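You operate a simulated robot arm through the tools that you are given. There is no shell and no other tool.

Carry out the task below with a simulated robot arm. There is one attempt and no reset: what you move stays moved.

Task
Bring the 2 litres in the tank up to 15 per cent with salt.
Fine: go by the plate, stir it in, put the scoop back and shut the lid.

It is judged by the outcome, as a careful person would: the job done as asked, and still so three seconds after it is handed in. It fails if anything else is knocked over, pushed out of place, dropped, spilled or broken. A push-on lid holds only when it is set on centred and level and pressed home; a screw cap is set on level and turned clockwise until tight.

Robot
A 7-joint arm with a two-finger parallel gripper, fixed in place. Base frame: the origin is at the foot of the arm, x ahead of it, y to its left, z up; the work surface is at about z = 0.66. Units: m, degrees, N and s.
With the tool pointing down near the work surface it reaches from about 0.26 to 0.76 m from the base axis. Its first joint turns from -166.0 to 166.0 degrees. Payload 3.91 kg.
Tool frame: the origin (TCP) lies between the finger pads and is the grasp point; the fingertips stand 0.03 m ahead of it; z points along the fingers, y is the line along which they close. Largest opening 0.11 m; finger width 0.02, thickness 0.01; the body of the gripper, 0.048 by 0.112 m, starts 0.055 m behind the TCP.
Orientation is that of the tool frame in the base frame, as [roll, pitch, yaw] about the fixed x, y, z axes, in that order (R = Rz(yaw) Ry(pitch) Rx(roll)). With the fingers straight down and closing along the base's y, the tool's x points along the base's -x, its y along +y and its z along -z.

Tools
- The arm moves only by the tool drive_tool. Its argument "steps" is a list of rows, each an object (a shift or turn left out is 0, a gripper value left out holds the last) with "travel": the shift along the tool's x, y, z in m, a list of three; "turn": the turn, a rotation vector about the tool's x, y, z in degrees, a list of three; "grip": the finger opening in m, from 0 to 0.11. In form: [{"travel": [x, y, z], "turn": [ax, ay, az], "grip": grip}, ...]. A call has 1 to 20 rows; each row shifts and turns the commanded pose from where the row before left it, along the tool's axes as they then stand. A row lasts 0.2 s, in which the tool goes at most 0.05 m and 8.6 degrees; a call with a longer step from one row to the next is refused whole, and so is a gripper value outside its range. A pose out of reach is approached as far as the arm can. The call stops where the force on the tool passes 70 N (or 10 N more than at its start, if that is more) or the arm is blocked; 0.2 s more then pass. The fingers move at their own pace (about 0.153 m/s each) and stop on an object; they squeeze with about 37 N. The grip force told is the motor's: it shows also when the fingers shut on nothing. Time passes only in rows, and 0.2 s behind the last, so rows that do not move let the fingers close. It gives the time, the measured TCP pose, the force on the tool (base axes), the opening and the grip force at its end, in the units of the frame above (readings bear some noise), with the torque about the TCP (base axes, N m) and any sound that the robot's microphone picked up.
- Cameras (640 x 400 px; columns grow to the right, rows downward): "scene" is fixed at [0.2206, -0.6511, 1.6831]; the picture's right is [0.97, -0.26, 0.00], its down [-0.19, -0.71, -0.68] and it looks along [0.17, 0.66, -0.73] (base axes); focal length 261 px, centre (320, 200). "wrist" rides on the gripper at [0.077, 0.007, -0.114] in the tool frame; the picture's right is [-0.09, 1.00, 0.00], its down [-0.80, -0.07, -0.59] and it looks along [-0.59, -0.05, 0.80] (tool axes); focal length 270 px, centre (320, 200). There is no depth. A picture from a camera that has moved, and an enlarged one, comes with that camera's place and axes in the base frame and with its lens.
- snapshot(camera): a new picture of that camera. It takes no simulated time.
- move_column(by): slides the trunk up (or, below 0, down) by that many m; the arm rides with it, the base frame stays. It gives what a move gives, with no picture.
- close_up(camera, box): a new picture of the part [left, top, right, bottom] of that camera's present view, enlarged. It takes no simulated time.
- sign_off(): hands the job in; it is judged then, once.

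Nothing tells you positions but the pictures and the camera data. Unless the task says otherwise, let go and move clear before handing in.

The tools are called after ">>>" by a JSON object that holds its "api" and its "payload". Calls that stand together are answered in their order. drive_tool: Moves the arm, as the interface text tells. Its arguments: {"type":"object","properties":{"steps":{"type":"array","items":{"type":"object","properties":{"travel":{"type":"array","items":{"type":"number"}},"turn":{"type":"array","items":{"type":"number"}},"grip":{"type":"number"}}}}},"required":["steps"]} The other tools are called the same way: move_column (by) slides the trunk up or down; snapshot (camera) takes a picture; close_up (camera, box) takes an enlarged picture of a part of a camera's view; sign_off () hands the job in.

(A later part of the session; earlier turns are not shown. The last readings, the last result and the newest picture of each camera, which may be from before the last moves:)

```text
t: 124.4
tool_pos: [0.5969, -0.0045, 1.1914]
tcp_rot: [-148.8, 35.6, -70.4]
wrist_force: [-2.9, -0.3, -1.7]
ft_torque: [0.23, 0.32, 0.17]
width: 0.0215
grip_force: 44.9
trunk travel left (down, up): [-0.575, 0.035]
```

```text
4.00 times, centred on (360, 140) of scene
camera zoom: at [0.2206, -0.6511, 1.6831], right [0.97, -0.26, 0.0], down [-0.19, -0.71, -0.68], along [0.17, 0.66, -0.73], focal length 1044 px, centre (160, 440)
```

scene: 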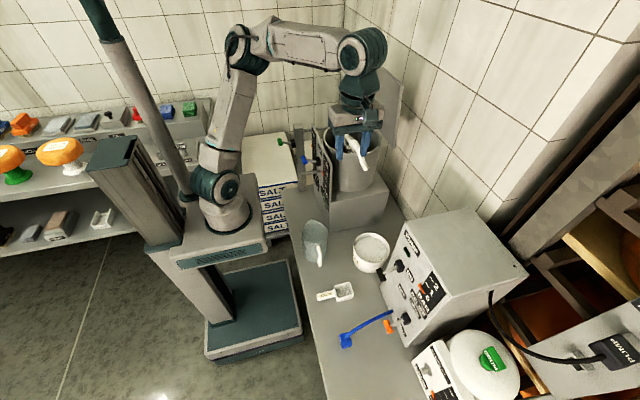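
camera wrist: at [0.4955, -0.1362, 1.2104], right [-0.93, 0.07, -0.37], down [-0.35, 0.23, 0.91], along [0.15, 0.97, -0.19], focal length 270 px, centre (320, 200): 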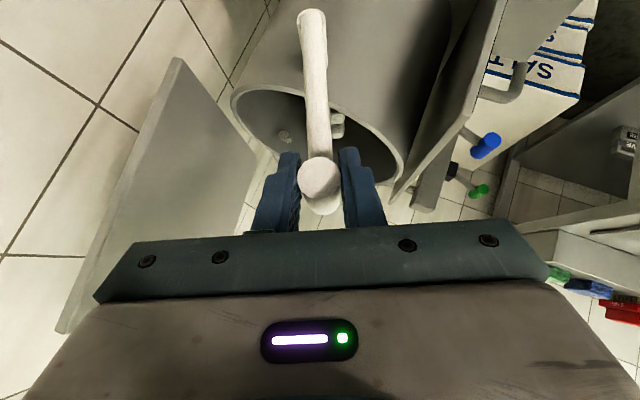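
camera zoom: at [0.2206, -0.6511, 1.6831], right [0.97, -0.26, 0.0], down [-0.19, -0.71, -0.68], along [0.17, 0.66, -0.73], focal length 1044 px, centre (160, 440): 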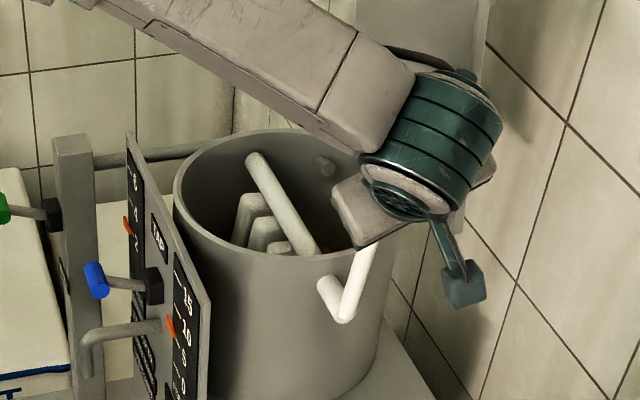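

The crank turns easily and follows my circle. I'll continue round the far side to about 95 degrees and check.

>>> {"api": "drive_tool", "payload": {"steps": [{"travel": [0.0098, -0.0217, 0.0116]}, {"travel": [0.012, -0.0187, 0.0143]}, {"travel": [0.0139, -0.0152, 0.0166]}, {"travel": [0.0154, -0.0112, 0.0183]}, {"travel": [0.0164, -0.0069, 0.0196]}, {"travel": [0.0169, -0.0023, 0.0202]}, {"travel": [0.0169, 0.0023, 0.0202]}, {"travel": [0.0164, 0.0068, 0.0196]}, {"travel": [0.0154, 0.0112, 0.0184]}, {}]}}

>>> {"api": "snapshot", "payload": {"camera": "scene"}}

>>> {"api": "snapshot", "payload": {"camera": "wrist"}}

```text
t: 125.1
tool_pos: [0.6369, -0.0053, 1.1798]
tcp_rot: [-149.3, 36.3, -69.9]
wrist_force: [-51.4, -1.7, 3.6]
ft_torque: [0.69, 0.28, -0.52]
width: 0.0222
grip_force: 44.8
trunk travel left (down, up): [-0.575, 0.035]
stopped in row 3: the force on the tool passed its limit at 76 N (the readings are from after the stop); the commanded pose is now the measured one
```

```text
taken
```

scene: 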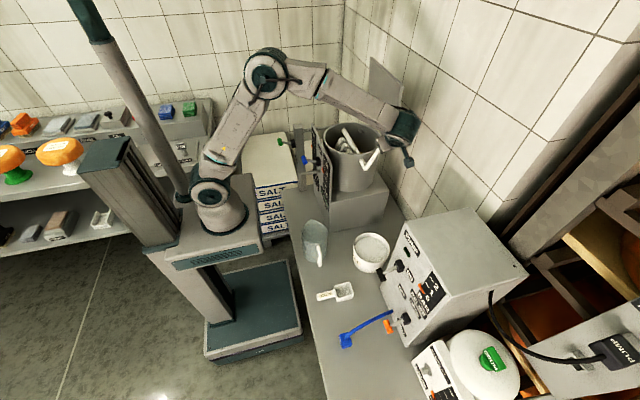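

```text
taken
camera wrist: at [0.6157, -0.1379, 1.2106], right [-0.93, 0.05, -0.36], down [-0.34, 0.22, 0.92], along [0.13, 0.97, -0.19], focal length 270 px, centre (320, 200)
```

wrist: 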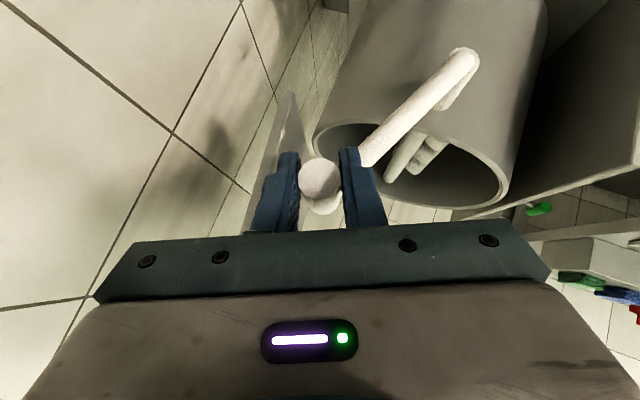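

The crank arm ran against a fingertip because my tool is tilted too far along the grip. I'll back up the arc a little, release and retreat to regrip with less tilt.

>>> {"api": "drive_tool", "payload": {"steps": [{"travel": [-0.0056, 0.01, -0.0067]}, {"travel": [-0.0056, 0.01, -0.0067]}, {"travel": [-0.0044, 0.0113, -0.0053]}, {"travel": [-0.0044, 0.0113, -0.0053]}, {}]}}

```text
t: 126.3
tool_pos: [0.598, -0.0041, 1.1884]
tcp_rot: [-148.8, 35.9, -70.0]
wrist_force: [7.7, -4.8, 44.6]
ft_torque: [0.05, -0.09, -0.29]
width: 0.0212
grip_force: 45.4
trunk travel left (down, up): [-0.575, 0.035]
```

>>> {"api": "drive_tool", "payload": {"steps": [{"grip": 0.05}, {}, {"travel": [0, 0, -0.02]}, {"travel": [0, 0, -0.03]}, {"travel": [0, 0, -0.04]}, {}]}}

>>> {"api": "snapshot", "payload": {"camera": "wrist"}}

>>> {"api": "close_up", "payload": {"camera": "scene", "box": [300, 90, 420, 190]}}

```text
t: 127.7
tool_pos: [0.5727, -0.0627, 1.2467]
tcp_rot: [-149.4, 36.0, -70.5]
wrist_force: [0.1, 0.5, 0.2]
ft_torque: [0.02, 0.03, 0.0]
width: 0.0501
grip_force: 0.0
trunk travel left (down, up): [-0.575, 0.035]
```

```text
taken
camera wrist: at [0.551, -0.1951, 1.2777], right [-0.93, 0.06, -0.36], down [-0.34, 0.23, 0.91], along [0.14, 0.97, -0.19], focal length 270 px, centre (320, 200)
```

wrist: 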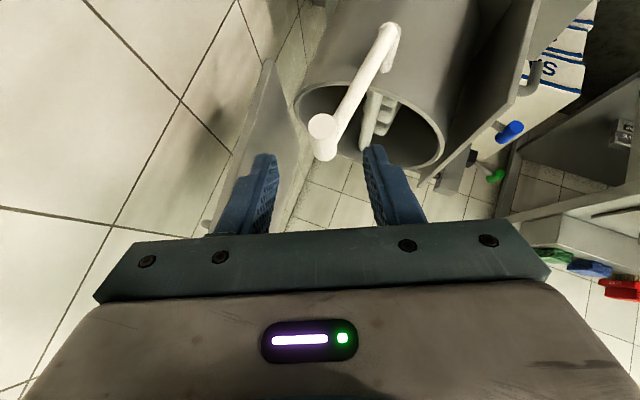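

```text
4.00 times, centred on (360, 140) of scene
camera zoom: at [0.2206, -0.6511, 1.6831], right [0.97, -0.26, 0.0], down [-0.19, -0.71, -0.68], along [0.17, 0.66, -0.73], focal length 1044 px, centre (160, 440)
```

zoom: 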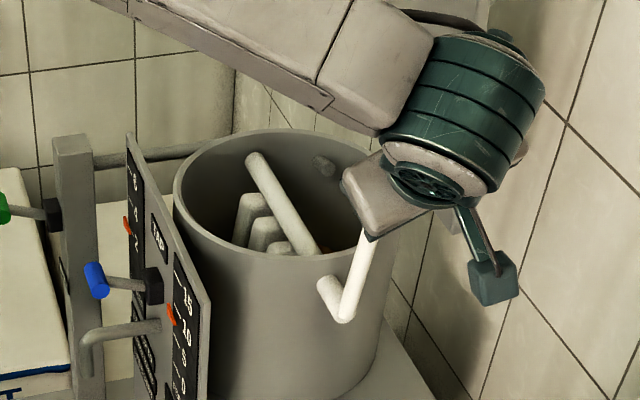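

The crank grip now stands at about (0.596, 1.190). I'll reduce the tilt by 20 degrees and line up again.

>>> {"api": "drive_tool", "payload": {"steps": [{"turn": [0, 7, 0]}, {"turn": [0, 7, 0]}, {"turn": [0, 6, 0]}, {"travel": [-0.0162, 0.0014, -0.0016]}, {"travel": [-0.0161, 0.0014, -0.0016]}, {}]}}

>>> {"api": "snapshot", "payload": {"camera": "wrist"}}

>>> {"api": "snapshot", "payload": {"camera": "scene"}}

```text
t: 129.1
tool_pos: [0.5649, -0.0337, 1.2569]
tcp_rot: [-154.3, 18.4, -81.0]
wrist_force: [0.1, 0.0, 0.6]
ft_torque: [-0.03, 0.01, 0.02]
width: 0.0501
grip_force: 0.1
trunk travel left (down, up): [-0.575, 0.035]
```

```text
taken
camera wrist: at [0.5242, -0.1453, 1.3285], right [-0.92, 0.08, -0.38], down [-0.28, 0.55, 0.79], along [0.27, 0.83, -0.48], focal length 270 px, centre (320, 200)
```

wrist: 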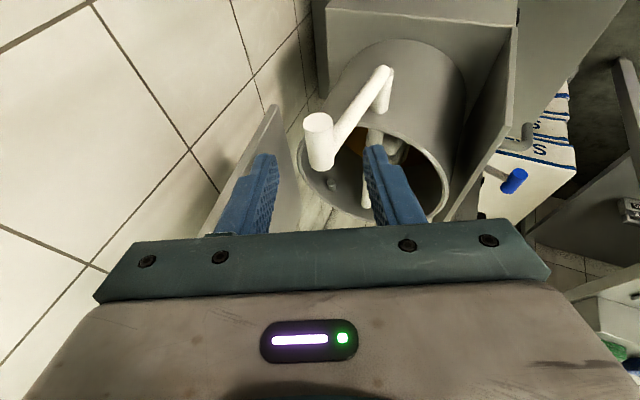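

```text
taken
```

scene: 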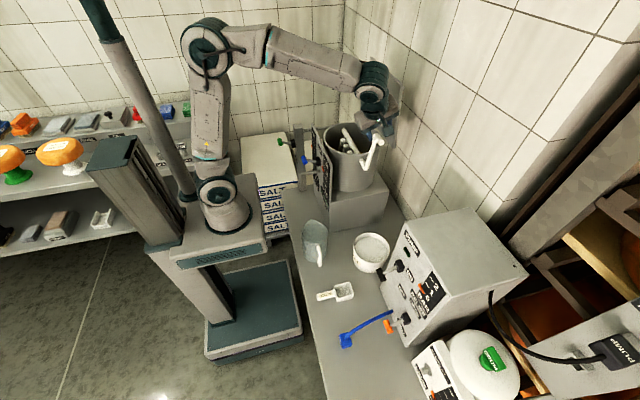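

The grip is centred. Advance and close.

>>> {"api": "drive_tool", "payload": {"steps": [{"travel": [0, 0, 0.03]}, {"travel": [0, 0, 0.03]}, {"travel": [0, 0, 0.019]}, {}, {"grip": 0.0}, {}, {}]}}

>>> {"api": "close_up", "payload": {"camera": "wrist", "box": [220, 50, 440, 240]}}

```text
t: 130.7
tool_pos: [0.5943, -0.0056, 1.1901]
tcp_rot: [-154.3, 18.2, -81.0]
wrist_force: [0.3, 0.4, 3.1]
ft_torque: [0.02, -0.01, -0.17]
width: 0.0214
grip_force: 45.1
trunk travel left (down, up): [-0.575, 0.035]
```

```text
2.11 times, centred on (330, 145) of wrist
camera zoom: at [0.554, -0.1177, 1.2609], right [-0.92, 0.08, -0.38], down [-0.28, 0.55, 0.79], along [0.27, 0.83, -0.48], focal length 569 px, centre (299, 316)
```

zoom: 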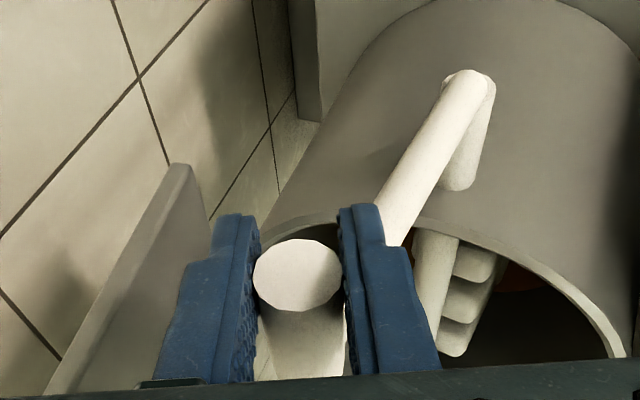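

Gripped with the fingers clear of the crank arm. I'll turn 40 degrees and check the forces.

>>> {"api": "drive_tool", "payload": {"steps": [{"travel": [0.0053, -0.0218, 0.0139]}, {"travel": [0.0065, -0.0189, 0.0173]}, {"travel": [0.0075, -0.0154, 0.0201]}, {"travel": [0.0083, -0.0115, 0.0223]}, {}]}}

>>> {"api": "snapshot", "payload": {"camera": "scene"}}

>>> {"api": "snapshot", "payload": {"camera": "wrist"}}

```text
t: 131.5
tool_pos: [0.6384, -0.0052, 1.1735]
tcp_rot: [-155.2, 19.0, -80.5]
wrist_force: [-52.0, 0.4, 5.9]
ft_torque: [0.53, 0.16, -0.1]
width: 0.022
grip_force: 44.6
trunk travel left (down, up): [-0.575, 0.035]
stopped in row 3: the force on the tool passed its limit at 72 N (the readings are from after the stop); the commanded pose is now the measured one
```

```text
taken
```

scene: 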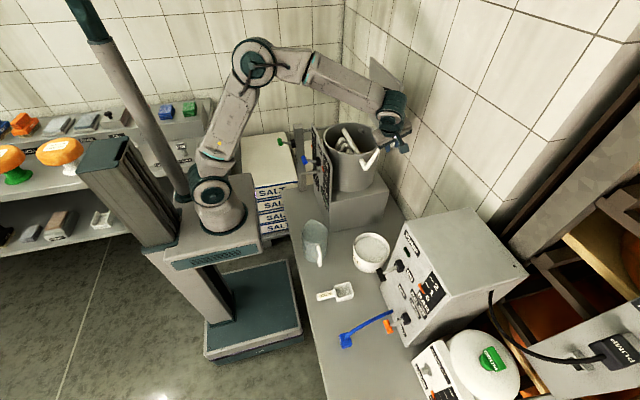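

```text
taken
camera wrist: at [0.6019, -0.1185, 1.2438], right [-0.93, 0.07, -0.37], down [-0.28, 0.54, 0.8], along [0.25, 0.84, -0.48], focal length 270 px, centre (320, 200)
```

wrist: 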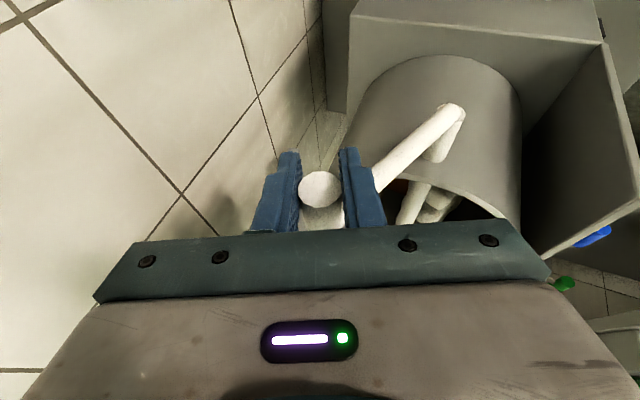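

It stopped at the same place again (x 0.638), so something other than the fingertip blocks. I'll look closely at the lid, the paddles and the wrist.

>>> {"api": "close_up", "payload": {"camera": "scene", "box": [320, 40, 440, 190]}}

>>> {"api": "close_up", "payload": {"camera": "scene", "box": [320, 110, 400, 170]}}

>>> {"api": "close_up", "payload": {"camera": "wrist", "box": [230, 0, 560, 240]}}

```text
2.67 times, centred on (380, 115) of scene
camera zoom: at [0.2206, -0.6511, 1.6831], right [0.97, -0.26, 0.0], down [-0.19, -0.71, -0.68], along [0.17, 0.66, -0.73], focal length 696 px, centre (160, 427)
```

zoom: 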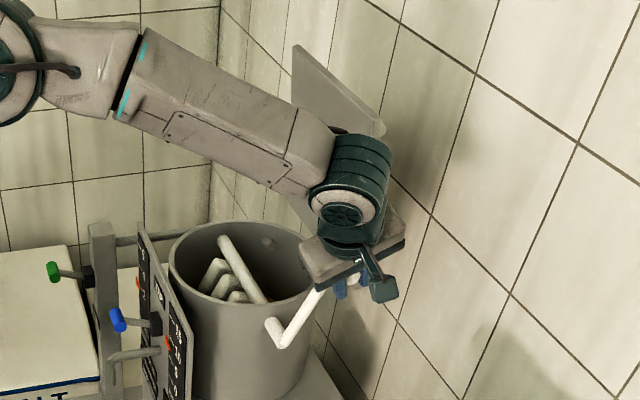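

```text
6.67 times, centred on (360, 140) of scene
camera zoom: at [0.2206, -0.6511, 1.6831], right [0.97, -0.26, 0.0], down [-0.19, -0.71, -0.68], along [0.17, 0.66, -0.73], focal length 1740 px, centre (53, 600)
```

zoom: 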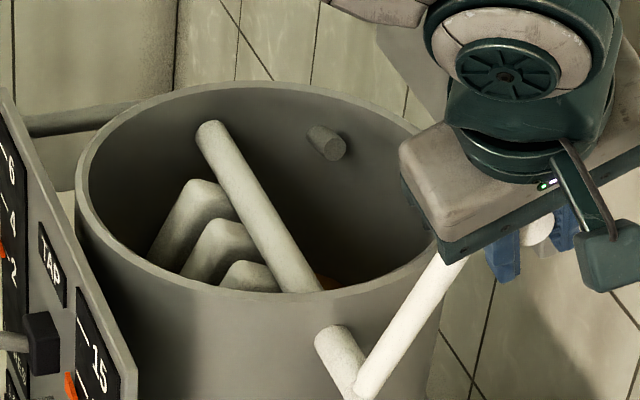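

```text
1.67 times, centred on (395, 120) of wrist
camera zoom: at [0.6019, -0.1185, 1.2438], right [-0.93, 0.07, -0.37], down [-0.28, 0.54, 0.8], along [0.25, 0.84, -0.48], focal length 450 px, centre (195, 333)
```

zoom: 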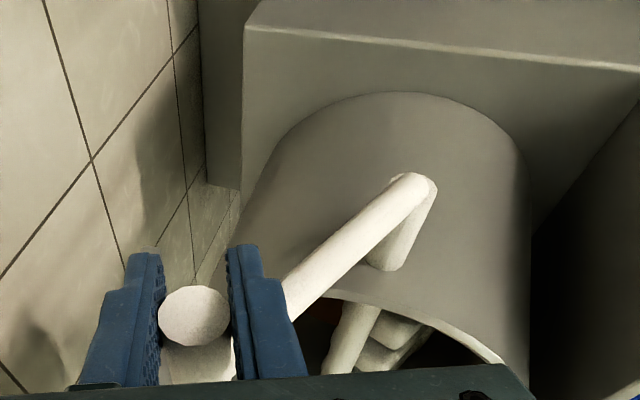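

The paddles inside are long and hang opposite the crank, so this is a rocking stirrer with stops near -25 and +21 degrees. I'll rock it back the other way and check the forces.

>>> {"api": "drive_tool", "payload": {"steps": [{"travel": [-0.0049, 0.0158, -0.013]}, {"travel": [-0.0041, 0.0176, -0.0108]}, {"travel": [-0.0033, 0.0191, -0.0084]}, {"travel": [-0.0023, 0.0201, -0.0058]}, {"travel": [-0.0013, 0.0208, -0.0031]}, {}]}}

>>> {"api": "close_up", "payload": {"camera": "scene", "box": [320, 110, 400, 170]}}

>>> {"api": "close_up", "payload": {"camera": "scene", "box": [300, 145, 350, 208]}}

```text
t: 132.9
tool_pos: [0.5483, -0.0049, 1.1718]
tcp_rot: [-154.7, 18.5, -80.6]
wrist_force: [-12.0, 0.7, 42.4]
ft_torque: [0.11, 0.04, 0.03]
width: 0.0212
grip_force: 44.1
trunk travel left (down, up): [-0.575, 0.035]
```

```text
6.67 times, centred on (360, 140) of scene
camera zoom: at [0.2206, -0.6511, 1.6831], right [0.97, -0.26, 0.0], down [-0.19, -0.71, -0.68], along [0.17, 0.66, -0.73], focal length 1740 px, centre (53, 600)
```

zoom: 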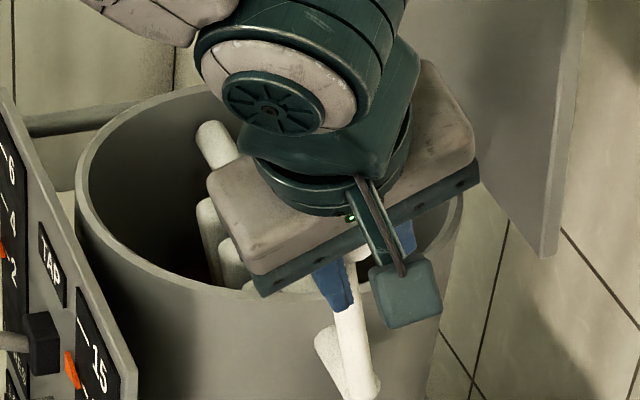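

```text
6.35 times, centred on (325, 176) of scene
camera zoom: at [0.2206, -0.6511, 1.6831], right [0.97, -0.26, 0.0], down [-0.19, -0.71, -0.68], along [0.17, 0.66, -0.73], focal length 1657 px, centre (288, 349)
```

zoom: 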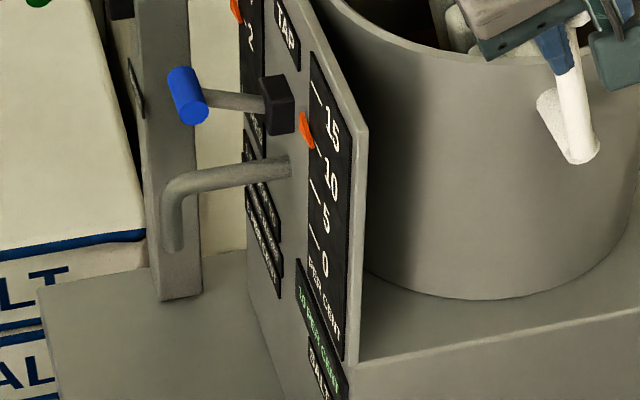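

The pointer has already risen past 10 per cent, so rocking stirs the salt in. I'll read the display closely.

>>> {"api": "close_up", "payload": {"camera": "scene", "box": [318, 185, 348, 210]}}

>>> {"api": "close_up", "payload": {"camera": "scene", "box": [318, 155, 348, 195]}}

```text
16.00 times, centred on (333, 198) of scene
camera zoom: at [0.2206, -0.6511, 1.6831], right [0.97, -0.26, 0.0], down [-0.19, -0.71, -0.68], along [0.17, 0.66, -0.73], focal length 4175 px, centre (112, 240)
```

zoom: 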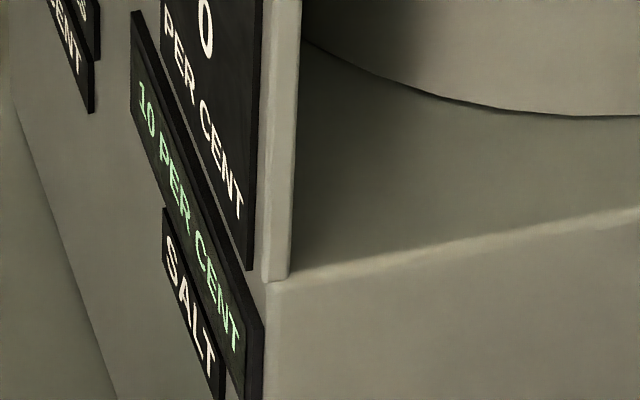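

```text
10.00 times, centred on (333, 175) of scene
camera zoom: at [0.2206, -0.6511, 1.6831], right [0.97, -0.26, 0.0], down [-0.19, -0.71, -0.68], along [0.17, 0.66, -0.73], focal length 2609 px, centre (190, 450)
```

zoom: 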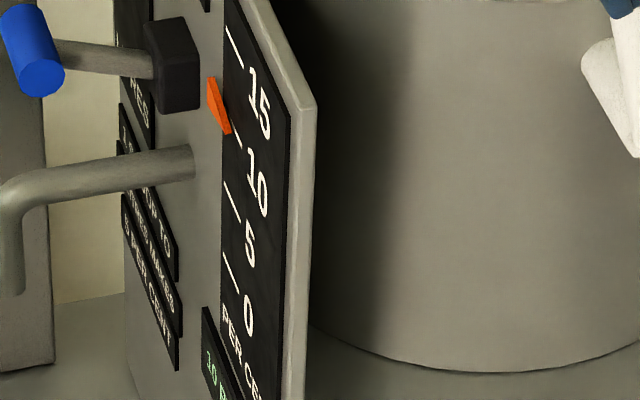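

The display now reads 10 per cent and should rise further with more strokes. The grip has slid in my fingers, so I'll check its place and regrip.

>>> {"api": "drive_tool", "payload": {"steps": [{"grip": 0.05}, {}, {}]}}

>>> {"api": "snapshot", "payload": {"camera": "wrist"}}

>>> {"api": "close_up", "payload": {"camera": "wrist", "box": [220, 50, 440, 240]}}

```text
t: 133.7
tool_pos: [0.552, -0.0065, 1.1688]
tcp_rot: [-155.1, 18.5, -80.9]
wrist_force: [-0.1, 0.5, -0.5]
ft_torque: [-0.01, 0.03, -0.06]
width: 0.0501
grip_force: 0.0
trunk travel left (down, up): [-0.575, 0.035]
```

```text
taken
camera wrist: at [0.5141, -0.1181, 1.2395], right [-0.93, 0.07, -0.37], down [-0.28, 0.54, 0.79], along [0.26, 0.84, -0.48], focal length 270 px, centre (320, 200)
```

wrist: 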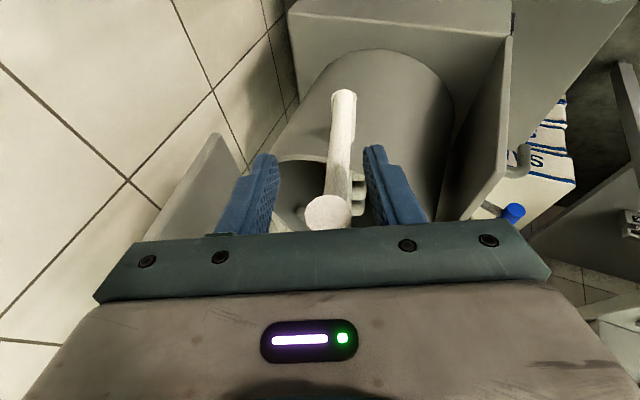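

```text
2.11 times, centred on (330, 145) of wrist
camera zoom: at [0.5141, -0.1181, 1.2395], right [-0.93, 0.07, -0.37], down [-0.28, 0.54, 0.79], along [0.26, 0.84, -0.48], focal length 569 px, centre (299, 316)
```

zoom: 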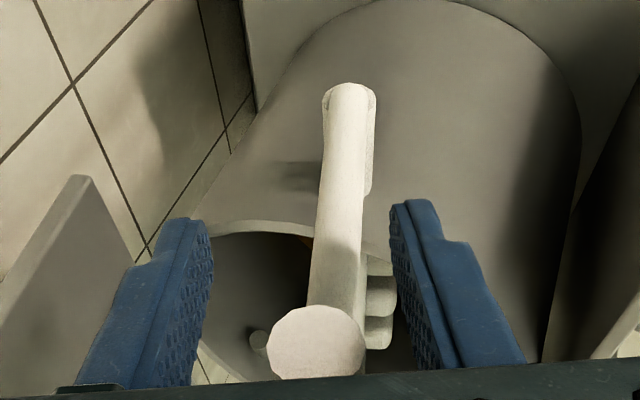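

The crank grip is at about (0.540, 1.185). I'll recentre on it, regrip, and rock between -16 and +16 degrees, staying off the stops.

>>> {"api": "drive_tool", "payload": {"steps": [{"travel": [-0.0068, 0.0041, -0.0182]}, {}, {"grip": 0.0}, {}, {}]}}

>>> {"api": "drive_tool", "payload": {"steps": [{"travel": [0.0017, -0.0206, 0.0042]}, {"travel": [0.0027, -0.0198, 0.0068]}, {"travel": [0.0036, -0.0185, 0.0093]}, {"travel": [0.0044, -0.017, 0.0117]}, {"travel": [-0.0044, 0.017, -0.0117]}, {"travel": [-0.0036, 0.0185, -0.0093]}, {"travel": [-0.0027, 0.0198, -0.0068]}, {"travel": [-0.0017, 0.0206, -0.0042]}, {}]}}

>>> {"api": "close_up", "payload": {"camera": "scene", "box": [318, 185, 348, 210]}}

>>> {"api": "close_up", "payload": {"camera": "wrist", "box": [220, 50, 440, 240]}}

```text
t: 134.9
tool_pos: [0.5417, -0.0061, 1.1837]
tcp_rot: [-155.2, 18.6, -80.9]
wrist_force: [2.4, 0.0, -3.9]
ft_torque: [-0.05, -0.16, -0.34]
width: 0.0218
grip_force: 44.8
trunk travel left (down, up): [-0.575, 0.035]
```

```text
t: 136.9
tool_pos: [0.5416, -0.0063, 1.184]
tcp_rot: [-155.3, 18.6, -80.8]
wrist_force: [0.1, -0.3, 1.4]
ft_torque: [0.15, -0.11, -0.12]
width: 0.0215
grip_force: 45.0
trunk travel left (down, up): [-0.575, 0.035]
```

```text
16.00 times, centred on (333, 198) of scene
camera zoom: at [0.2206, -0.6511, 1.6831], right [0.97, -0.26, 0.0], down [-0.19, -0.71, -0.68], along [0.17, 0.66, -0.73], focal length 4175 px, centre (112, 240)
```

zoom: 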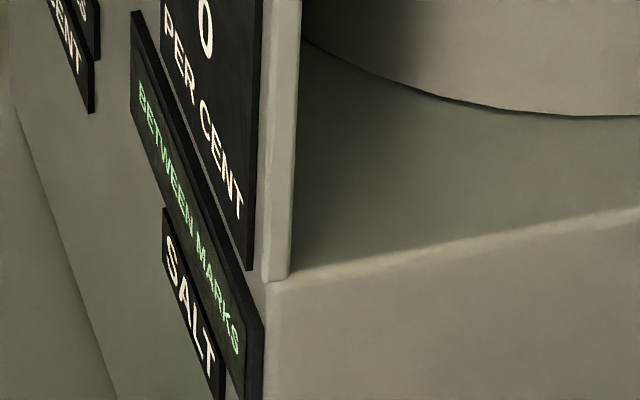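

```text
2.11 times, centred on (330, 145) of wrist
camera zoom: at [0.5034, -0.1181, 1.2555], right [-0.93, 0.07, -0.37], down [-0.28, 0.54, 0.79], along [0.25, 0.84, -0.48], focal length 569 px, centre (299, 316)
```

zoom: 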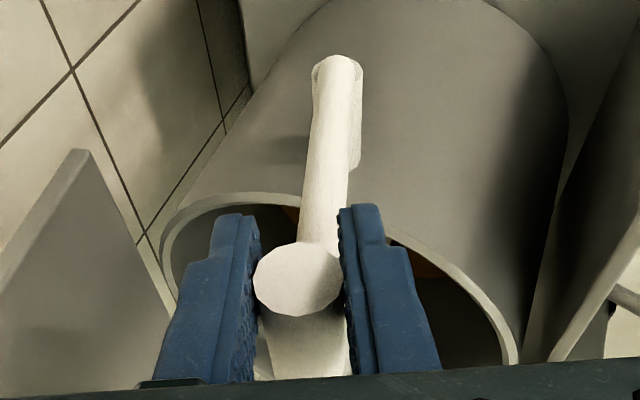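

The display reads "between marks", so it is still climbing. The motion is smooth, so I'll do more strokes.

>>> {"api": "drive_tool", "payload": {"steps": [{"travel": [0.0017, -0.0206, 0.0042]}, {"travel": [0.0027, -0.0198, 0.0068]}, {"travel": [0.0036, -0.0185, 0.0093]}, {"travel": [0.0044, -0.017, 0.0117]}, {"travel": [-0.0044, 0.017, -0.0117]}, {"travel": [-0.0036, 0.0185, -0.0093]}, {"travel": [-0.0027, 0.0198, -0.0068]}, {"travel": [-0.0017, 0.0206, -0.0042]}, {"travel": [0.0017, -0.0206, 0.0042]}, {"travel": [0.0027, -0.0198, 0.0068]}, {"travel": [0.0036, -0.0185, 0.0093]}, {"travel": [0.0044, -0.017, 0.0117]}, {"travel": [-0.0044, 0.017, -0.0117]}, {"travel": [-0.0036, 0.0185, -0.0093]}, {"travel": [-0.0027, 0.0198, -0.0068]}, {"travel": [-0.0017, 0.0206, -0.0042]}, {}]}}

>>> {"api": "close_up", "payload": {"camera": "scene", "box": [318, 185, 348, 210]}}

>>> {"api": "close_up", "payload": {"camera": "scene", "box": [318, 155, 348, 195]}}

```text
t: 140.5
tool_pos: [0.5405, -0.0067, 1.1826]
tcp_rot: [-155.2, 18.7, -80.8]
wrist_force: [1.1, 3.1, -1.0]
ft_torque: [0.24, -0.04, -0.2]
width: 0.0213
grip_force: 45.3
trunk travel left (down, up): [-0.575, 0.035]
```

```text
16.00 times, centred on (333, 198) of scene
camera zoom: at [0.2206, -0.6511, 1.6831], right [0.97, -0.26, 0.0], down [-0.19, -0.71, -0.68], along [0.17, 0.66, -0.73], focal length 4175 px, centre (112, 240)
```

zoom: 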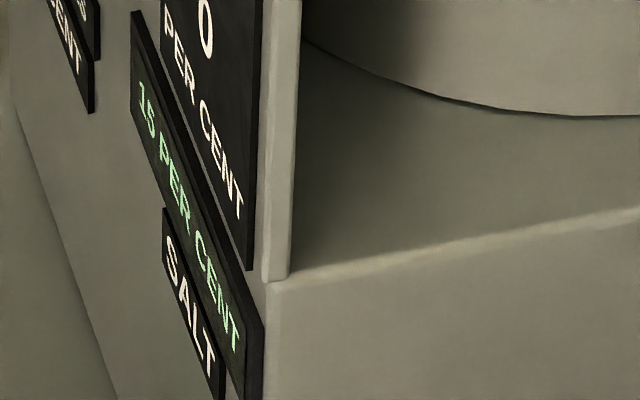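

```text
10.00 times, centred on (333, 175) of scene
camera zoom: at [0.2206, -0.6511, 1.6831], right [0.97, -0.26, 0.0], down [-0.19, -0.71, -0.68], along [0.17, 0.66, -0.73], focal length 2609 px, centre (190, 450)
```

zoom: 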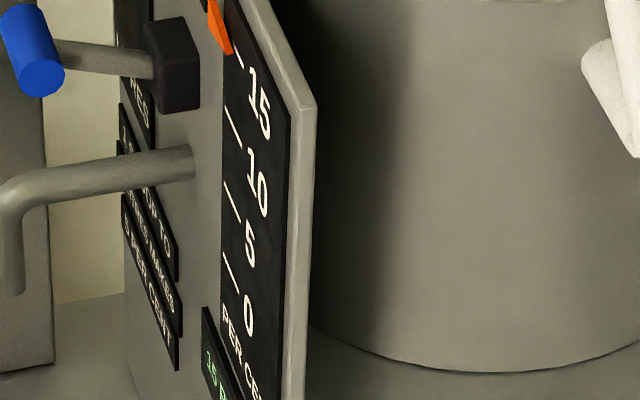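

It reads 15 per cent. I'll do two more full strokes to make sure all the salt is mixed and the reading is stable, ending at the original crank angle.

>>> {"api": "drive_tool", "payload": {"steps": [{"travel": [0.0017, -0.0206, 0.0042]}, {"travel": [0.0027, -0.0198, 0.0068]}, {"travel": [0.0036, -0.0185, 0.0093]}, {"travel": [0.0044, -0.017, 0.0117]}, {"travel": [-0.0044, 0.017, -0.0117]}, {"travel": [-0.0036, 0.0185, -0.0093]}, {"travel": [-0.0027, 0.0198, -0.0068]}, {"travel": [-0.0017, 0.0206, -0.0042]}, {"travel": [0.0017, -0.0206, 0.0042]}, {"travel": [0.0027, -0.0198, 0.0068]}, {"travel": [0.0036, -0.0185, 0.0093]}, {"travel": [0.0044, -0.017, 0.0117]}, {"travel": [-0.0044, 0.017, -0.0117]}, {"travel": [-0.0036, 0.0185, -0.0093]}, {"travel": [-0.0027, 0.0198, -0.0068]}, {"travel": [-0.0017, 0.0206, -0.0042]}, {}]}}

>>> {"api": "close_up", "payload": {"camera": "scene", "box": [318, 185, 348, 210]}}

>>> {"api": "close_up", "payload": {"camera": "scene", "box": [318, 155, 348, 195]}}

```text
t: 144.1
tool_pos: [0.5403, -0.0059, 1.1854]
tcp_rot: [-155.1, 18.6, -80.9]
wrist_force: [-0.8, 0.2, 2.1]
ft_torque: [0.03, -0.06, -0.21]
width: 0.0214
grip_force: 44.9
trunk travel left (down, up): [-0.575, 0.035]
```

```text
16.00 times, centred on (333, 198) of scene
camera zoom: at [0.2206, -0.6511, 1.6831], right [0.97, -0.26, 0.0], down [-0.19, -0.71, -0.68], along [0.17, 0.66, -0.73], focal length 4175 px, centre (112, 240)
```

zoom: 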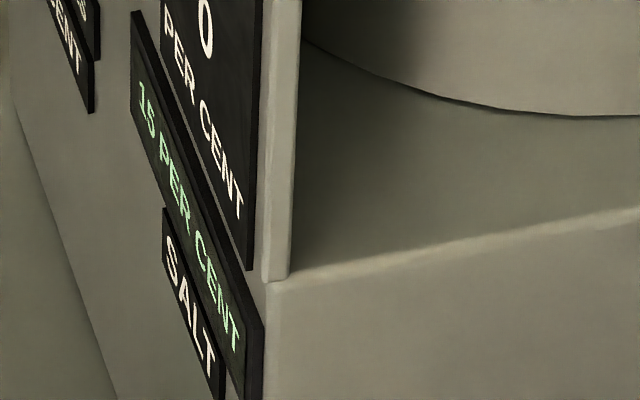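

```text
10.00 times, centred on (333, 175) of scene
camera zoom: at [0.2206, -0.6511, 1.6831], right [0.97, -0.26, 0.0], down [-0.19, -0.71, -0.68], along [0.17, 0.66, -0.73], focal length 2609 px, centre (190, 450)
```

zoom: 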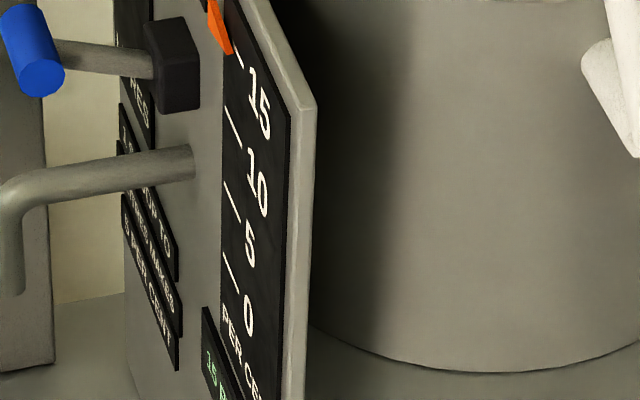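

The reading is stable at 15 per cent. Now I'll release the crank, back out and reorient to close the lid from its rear side edge.

>>> {"api": "drive_tool", "payload": {"steps": [{"grip": 0.05}, {}, {}, {"travel": [0, 0, -0.02]}, {"travel": [0, 0, -0.03]}, {"travel": [0, 0, -0.04]}, {"travel": [0.03, 0, -0.03]}, {"travel": [0.03, 0, -0.03]}, {}]}}

>>> {"api": "close_up", "payload": {"camera": "scene", "box": [300, 40, 420, 190]}}

>>> {"api": "snapshot", "payload": {"camera": "wrist"}}

```text
t: 146.1
tool_pos: [0.4962, -0.1148, 1.2962]
tcp_rot: [-155.2, 18.5, -80.8]
wrist_force: [0.5, 0.3, 0.7]
ft_torque: [0.0, -0.02, 0.04]
width: 0.05
grip_force: 0.0
trunk travel left (down, up): [-0.575, 0.035]
```

```text
2.67 times, centred on (360, 115) of scene
camera zoom: at [0.2206, -0.6511, 1.6831], right [0.97, -0.26, 0.0], down [-0.19, -0.71, -0.68], along [0.17, 0.66, -0.73], focal length 696 px, centre (213, 427)
```

zoom: 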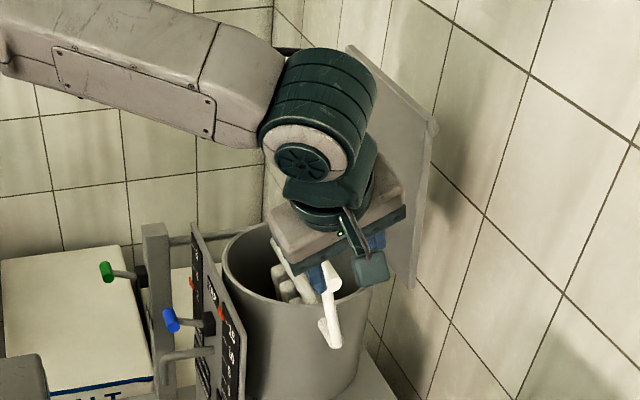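

```text
taken
camera wrist: at [0.457, -0.228, 1.3669], right [-0.93, 0.07, -0.37], down [-0.28, 0.54, 0.79], along [0.26, 0.84, -0.48], focal length 270 px, centre (320, 200)
```

wrist: 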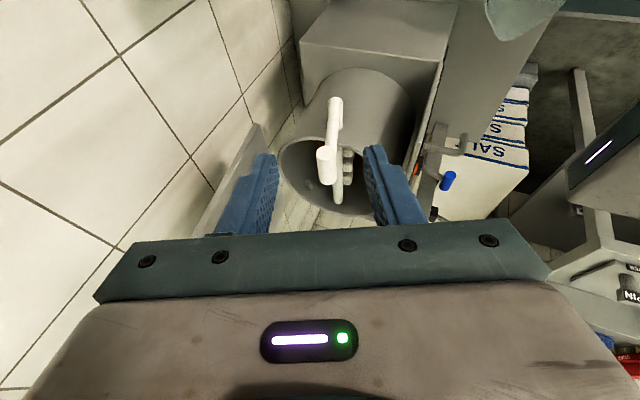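

The lid stands at about 84 degrees with its top corner near (0.68, 0.07, 1.33). I'll close the fingers, tilt them toward +y and move to just outside the gap behind the lid.

>>> {"api": "drive_tool", "payload": {"steps": [{"turn": [0, -8, 0], "grip": 0.0}, {"turn": [0, -8, 0]}, {"turn": [0, -8, 0]}, {"turn": [0, -8, 0]}, {"turn": [0, -8, 0]}, {}]}}

```text
t: 147.5
tool_pos: [0.4953, -0.1154, 1.2943]
tcp_rot: [-138.5, 52.9, -54.1]
wrist_force: [-0.1, 0.2, -1.0]
ft_torque: [-0.04, -0.01, 0.02]
width: 0.0
grip_force: 37.0
trunk travel left (down, up): [-0.575, 0.035]
```

>>> {"api": "drive_tool", "payload": {"steps": [{"travel": [0.0045, -0.0346, 0.0242]}, {"travel": [0.0045, -0.0346, 0.0242]}, {"travel": [0.0045, -0.0346, 0.0242]}, {"travel": [0.0045, -0.0346, 0.0242]}, {"travel": [0.0045, -0.0346, 0.0242]}, {"travel": [0.0045, -0.0344, 0.0239]}, {}]}}

>>> {"api": "snapshot", "payload": {"camera": "wrist"}}

>>> {"api": "close_up", "payload": {"camera": "scene", "box": [320, 40, 440, 190]}}

```text
t: 149.1
tool_pos: [0.7212, -0.0007, 1.2922]
tcp_rot: [-138.6, 52.8, -54.2]
wrist_force: [-0.3, 0.1, 0.4]
ft_torque: [0.0, 0.0, -0.03]
width: 0.0
grip_force: 37.1
trunk travel left (down, up): [-0.575, 0.035]
```

```text
taken
camera wrist: at [0.7196, -0.1375, 1.279], right [-0.94, 0.03, -0.33], down [-0.33, -0.12, 0.94], along [-0.01, 0.99, 0.13], focal length 270 px, centre (320, 200)
```

wrist: 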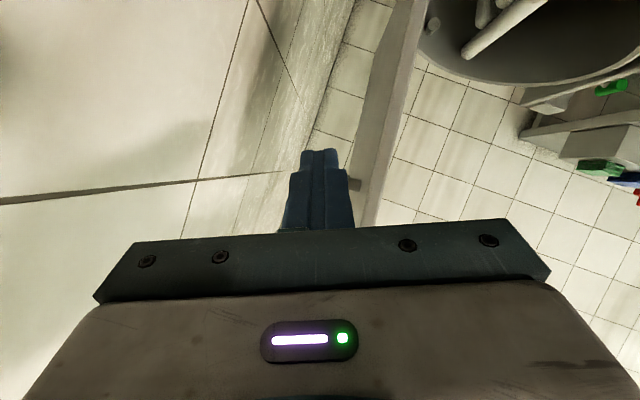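

```text
2.67 times, centred on (380, 115) of scene
camera zoom: at [0.2206, -0.6511, 1.6831], right [0.97, -0.26, 0.0], down [-0.19, -0.71, -0.68], along [0.17, 0.66, -0.73], focal length 696 px, centre (160, 427)
```

zoom: 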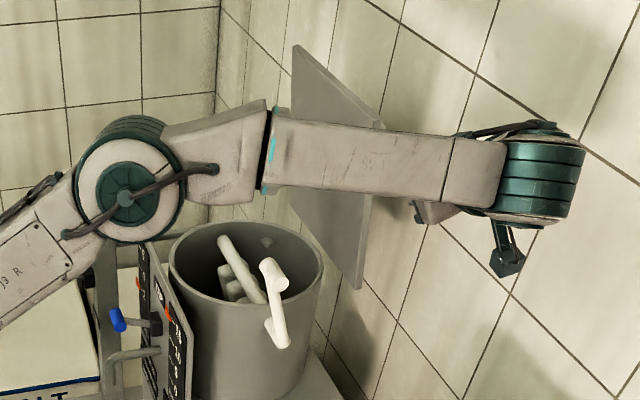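

The closed fingers are just outside the gap behind the lid. I'll slide in along +y behind the lid's edge, stopping short of its handle.

>>> {"api": "drive_tool", "payload": {"steps": [{"travel": [-0.0125, -0.0003, 0.0238]}, {"travel": [-0.0125, -0.0003, 0.0238]}, {"travel": [-0.0124, -0.0002, 0.0239]}, {}]}}

>>> {"api": "snapshot", "payload": {"camera": "wrist"}}

```text
t: 150.1
tool_pos: [0.7212, 0.0813, 1.2882]
tcp_rot: [-138.7, 52.8, -54.3]
wrist_force: [-0.2, -0.5, 0.3]
ft_torque: [-0.03, -0.01, -0.02]
width: 0.0001
grip_force: 37.2
trunk travel left (down, up): [-0.575, 0.035]
```

```text
taken
camera wrist: at [0.7204, -0.0563, 1.2759], right [-0.94, 0.03, -0.33], down [-0.33, -0.12, 0.94], along [-0.01, 0.99, 0.13], focal length 270 px, centre (320, 200)
```

wrist: 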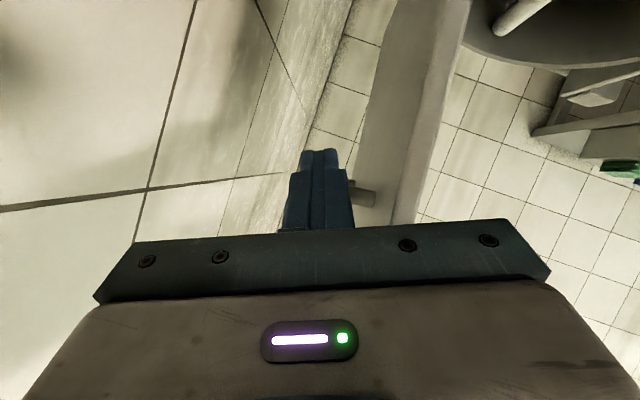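

Now I'll pull the lid forward along its arc to about 45 degrees.

>>> {"api": "drive_tool", "payload": {"steps": [{"travel": [-0.001, 0.0136, -0.0004]}, {"travel": [-0.001, 0.0135, -0.0004]}, {"travel": [-0.0038, 0.0143, -0.0019]}, {"travel": [-0.0038, 0.0143, -0.002]}, {"travel": [-0.002, 0.0165, -0.0009]}, {"travel": [-0.0019, 0.0164, -0.0009]}, {"travel": [0.0006, 0.0166, 0.0005]}, {"travel": [0.0006, 0.0166, 0.0006]}, {"travel": [0.0031, 0.0162, 0.0019]}, {"travel": [0.0031, 0.0162, 0.002]}, {}]}}

>>> {"api": "close_up", "payload": {"camera": "scene", "box": [300, 40, 420, 190]}}

>>> {"api": "snapshot", "payload": {"camera": "wrist"}}

```text
t: 152.5
tool_pos: [0.5779, 0.0805, 1.2322]
tcp_rot: [-138.5, 52.8, -54.2]
wrist_force: [0.0, -0.6, 0.0]
ft_torque: [-0.02, 0.0, -0.02]
width: 0.0001
grip_force: 37.0
trunk travel left (down, up): [-0.575, 0.035]
```

```text
2.67 times, centred on (360, 115) of scene
camera zoom: at [0.2206, -0.6511, 1.6831], right [0.97, -0.26, 0.0], down [-0.19, -0.71, -0.68], along [0.17, 0.66, -0.73], focal length 696 px, centre (213, 427)
```

zoom: 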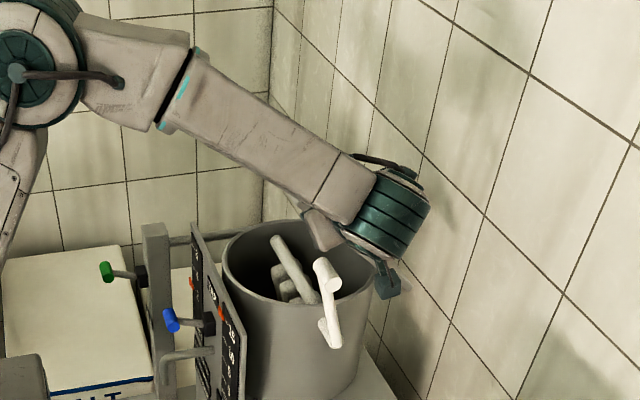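

```text
taken
camera wrist: at [0.5768, -0.0563, 1.2197], right [-0.94, 0.03, -0.33], down [-0.33, -0.12, 0.94], along [-0.01, 0.99, 0.13], focal length 270 px, centre (320, 200)
```

wrist: 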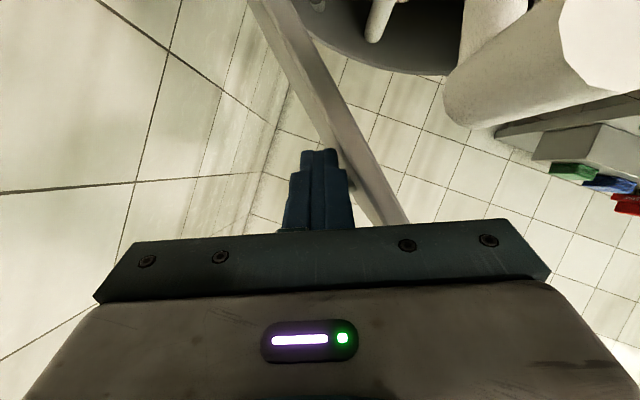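

The lid is at roughly 42 degrees. I'll lift the fingers off it, back out over the crank, and bring the tool back to straight down.

>>> {"api": "drive_tool", "payload": {"steps": [{"travel": [-0.0319, -0.016, -0.0181]}, {"travel": [-0.0319, -0.016, -0.0181]}, {"travel": [0.0109, 0.008, -0.0351]}, {"travel": [0.0109, 0.008, -0.0351]}, {"travel": [0.0109, 0.008, -0.0351]}, {"travel": [0.0109, 0.008, -0.0351]}, {"travel": [0.0109, 0.008, -0.0351]}, {}]}}

>>> {"api": "drive_tool", "payload": {"steps": [{"turn": [0, 7.5, 0]}, {"turn": [0, 7.5, 0]}, {"turn": [0, 7.5, 0]}, {"turn": [0, 7.5, 0]}, {"turn": [0, 7.5, 0]}, {"turn": [0, 7.5, 0]}, {"turn": [0, 7.5, 0]}, {"turn": [0, 7.5, 0]}, {"turn": [-8, 0, 0]}, {"turn": [-8, 0, 0]}, {"turn": [-8, 0, 0]}, {}]}}

>>> {"api": "close_up", "payload": {"camera": "scene", "box": [300, 40, 420, 190]}}

```text
t: 154.3
tool_pos: [0.5291, -0.0988, 1.3315]
tcp_rot: [-138.7, 52.8, -54.3]
wrist_force: [0.8, -0.4, 1.0]
ft_torque: [0.0, -0.05, 0.06]
width: 0.0
grip_force: 36.6
trunk travel left (down, up): [-0.575, 0.035]
```

```text
t: 156.9
tool_pos: [0.5299, -0.1004, 1.3277]
tcp_rot: [178.9, 4.5, -87.6]
wrist_force: [-0.6, -0.1, 0.2]
ft_torque: [0.02, 0.01, 0.0]
width: 0.0
grip_force: 37.2
out of reach, approached as far as the arm can: row 8
trunk travel left (down, up): [-0.575, 0.035]
```

```text
2.67 times, centred on (360, 115) of scene
camera zoom: at [0.2206, -0.6511, 1.6831], right [0.97, -0.26, 0.0], down [-0.19, -0.71, -0.68], along [0.17, 0.66, -0.73], focal length 696 px, centre (213, 427)
```

zoom: 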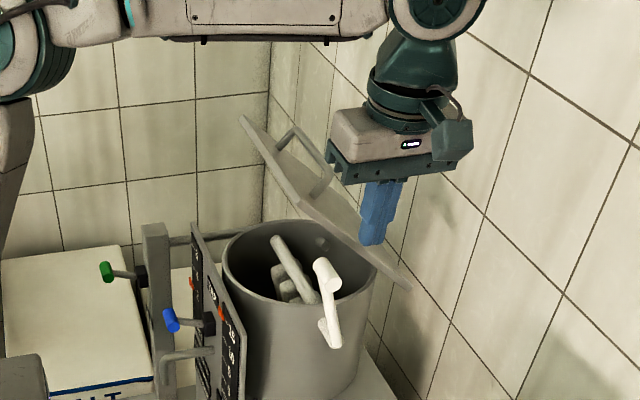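

The lid rests at about 41 degrees with its bar near (0.580, 0.205, 1.249). I'll straighten the tool and move above the bar.

>>> {"api": "drive_tool", "payload": {"steps": [{"turn": [0, 4.5, 0], "grip": 0.045}, {"turn": [0, 0, 2.4]}, {"travel": [-0.038, -0.0062, -0.004]}, {"travel": [-0.038, -0.0062, -0.004]}, {"travel": [-0.038, -0.0062, -0.004]}, {"travel": [-0.038, -0.0062, -0.004]}, {"travel": [-0.038, -0.0062, -0.004]}, {"travel": [-0.038, -0.0062, -0.004]}, {"travel": [-0.038, -0.0062, -0.004]}, {"travel": [-0.038, -0.0062, -0.004]}, {}]}}

>>> {"api": "snapshot", "payload": {"camera": "wrist"}}

>>> {"api": "close_up", "payload": {"camera": "scene", "box": [300, 40, 420, 190]}}

```text
t: 159.3
tool_pos: [0.5805, 0.2042, 1.3558]
tcp_rot: [179.0, -0.2, -89.9]
wrist_force: [0.8, 0.3, 1.0]
ft_torque: [0.02, 0.02, -0.02]
width: 0.045
grip_force: 0.0
trunk travel left (down, up): [-0.575, 0.035]
```

```text
taken
camera wrist: at [0.5741, 0.1276, 1.4714], right [-1.0, 0.09, 0.02], down [0.08, 0.8, 0.59], along [0.04, 0.59, -0.81], focal length 270 px, centre (320, 200)
```

wrist: 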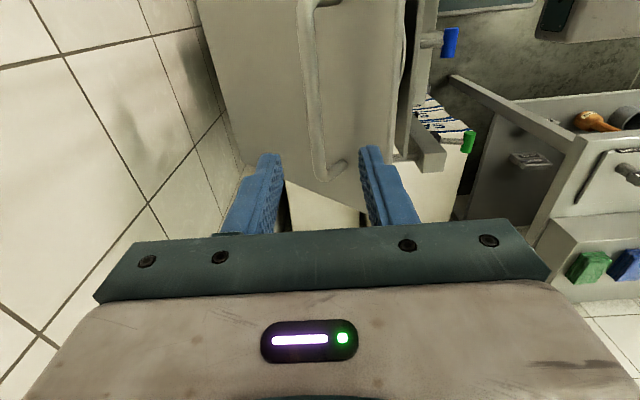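

```text
2.67 times, centred on (360, 115) of scene
camera zoom: at [0.2206, -0.6511, 1.6831], right [0.97, -0.26, 0.0], down [-0.19, -0.71, -0.68], along [0.17, 0.66, -0.73], focal length 696 px, centre (213, 427)
```

zoom: 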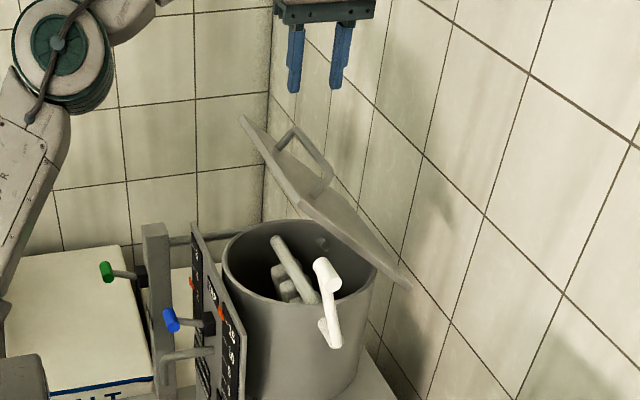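

The bar is centred within a few millimetres. I'll descend so the bar sits just below the TCP, then grip it.

>>> {"api": "drive_tool", "payload": {"steps": [{"travel": [0, -0.004, 0.03]}, {"travel": [0, 0, 0.03]}, {"travel": [0, 0, 0.025]}, {"travel": [0, 0, 0.011]}, {}]}}

>>> {"api": "close_up", "payload": {"camera": "scene", "box": [320, 60, 400, 130]}}

>>> {"api": "snapshot", "payload": {"camera": "wrist"}}

```text
t: 160.5
tool_pos: [0.5832, 0.2056, 1.2605]
tcp_rot: [179.0, -0.1, -89.9]
wrist_force: [0.5, 0.1, 0.1]
ft_torque: [0.01, -0.03, -0.02]
width: 0.0447
grip_force: 0.0
trunk travel left (down, up): [-0.575, 0.035]
```

```text
5.71 times, centred on (360, 95) of scene
camera zoom: at [0.2206, -0.6511, 1.6831], right [0.97, -0.26, 0.0], down [-0.19, -0.71, -0.68], along [0.17, 0.66, -0.73], focal length 1491 px, centre (91, 800)
```

zoom: 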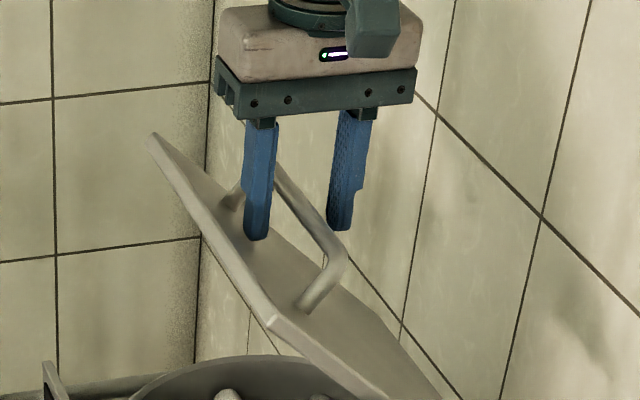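

```text
taken
camera wrist: at [0.5776, 0.128, 1.3754], right [-1.0, 0.09, 0.02], down [0.08, 0.8, 0.59], along [0.04, 0.59, -0.81], focal length 270 px, centre (320, 200)
```

wrist: 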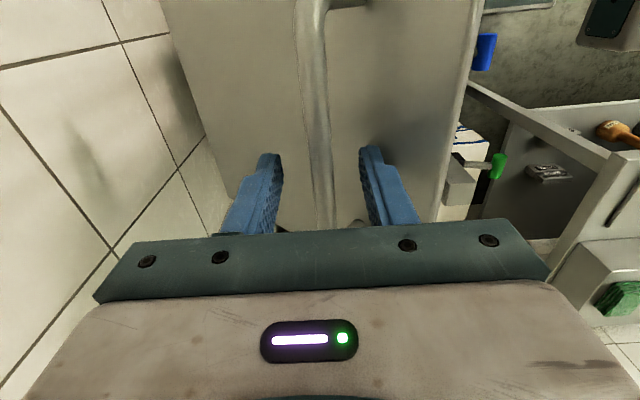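

The bar is between the fingers. Close.

>>> {"api": "drive_tool", "payload": {"steps": [{"grip": 0.0}, {}, {}, {}]}}

```text
t: 161.5
tool_pos: [0.5837, 0.2051, 1.2612]
tcp_rot: [179.0, -0.2, -90.0]
wrist_force: [-0.5, 1.2, 1.1]
ft_torque: [0.03, 0.01, -0.34]
width: 0.0118
grip_force: 44.9
trunk travel left (down, up): [-0.575, 0.035]
```

Gripped. Lower the lid along its arc, most of the way first.

>>> {"api": "drive_tool", "payload": {"steps": [{"travel": [0, 0.0158, 0.0129]}, {"travel": [0, 0.015, 0.015]}, {"travel": [0, 0.0133, 0.0164]}, {"travel": [0, 0.0115, 0.0177]}, {"travel": [0, 0.0096, 0.0189]}, {"travel": [0, 0.0076, 0.0197]}, {"travel": [0, 0.0039, 0.0136]}, {}]}}

>>> {"api": "close_up", "payload": {"camera": "scene", "box": [300, 60, 420, 190]}}

```text
t: 163.3
tool_pos: [0.5062, 0.2044, 1.1466]
tcp_rot: [178.8, -0.2, -90.0]
wrist_force: [15.1, 6.5, -1.7]
ft_torque: [0.23, -0.3, -0.08]
width: 0.0115
grip_force: 44.9
trunk travel left (down, up): [-0.575, 0.035]
```

```text
3.08 times, centred on (360, 125) of scene
camera zoom: at [0.2206, -0.6511, 1.6831], right [0.97, -0.26, 0.0], down [-0.19, -0.71, -0.68], along [0.17, 0.66, -0.73], focal length 803 px, centre (197, 431)
```

zoom: 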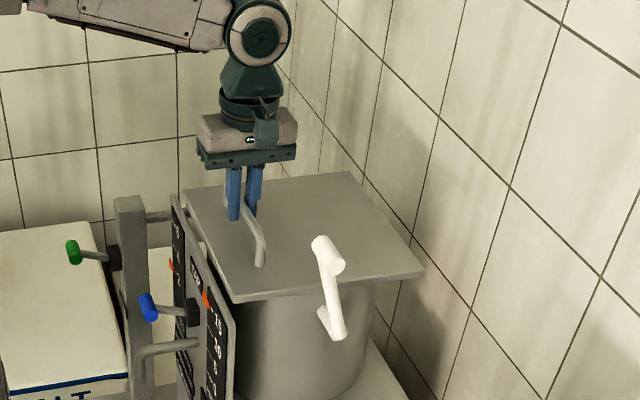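

Nearly closed. I'll lower the last centimetre gently and watch the force.

>>> {"api": "drive_tool", "payload": {"steps": [{"travel": [0, -0.002, 0.004]}, {"travel": [0, 0, 0.003]}, {"travel": [0, 0, 0.003]}, {}]}}

>>> {"api": "close_up", "payload": {"camera": "scene", "box": [300, 90, 400, 160]}}

```text
t: 164.3
tool_pos: [0.5051, 0.2045, 1.1407]
tcp_rot: [179.2, 0.0, -89.8]
wrist_force: [5.4, 9.6, 38.1]
ft_torque: [-0.17, -0.09, -0.15]
width: 0.0116
grip_force: 45.1
trunk travel left (down, up): [-0.575, 0.035]
```

```text
5.71 times, centred on (350, 125) of scene
camera zoom: at [0.2206, -0.6511, 1.6831], right [0.97, -0.26, 0.0], down [-0.19, -0.71, -0.68], along [0.17, 0.66, -0.73], focal length 1491 px, centre (149, 629)
```

zoom: 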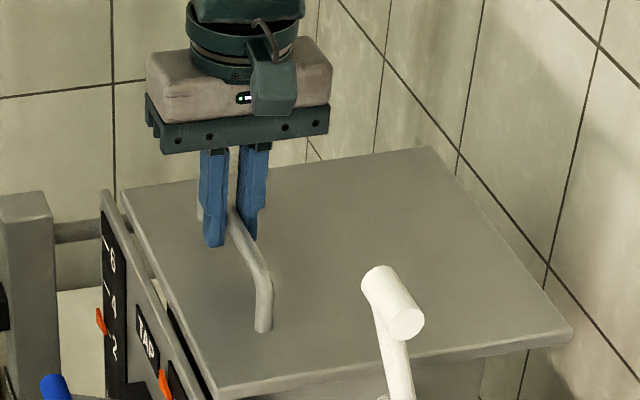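

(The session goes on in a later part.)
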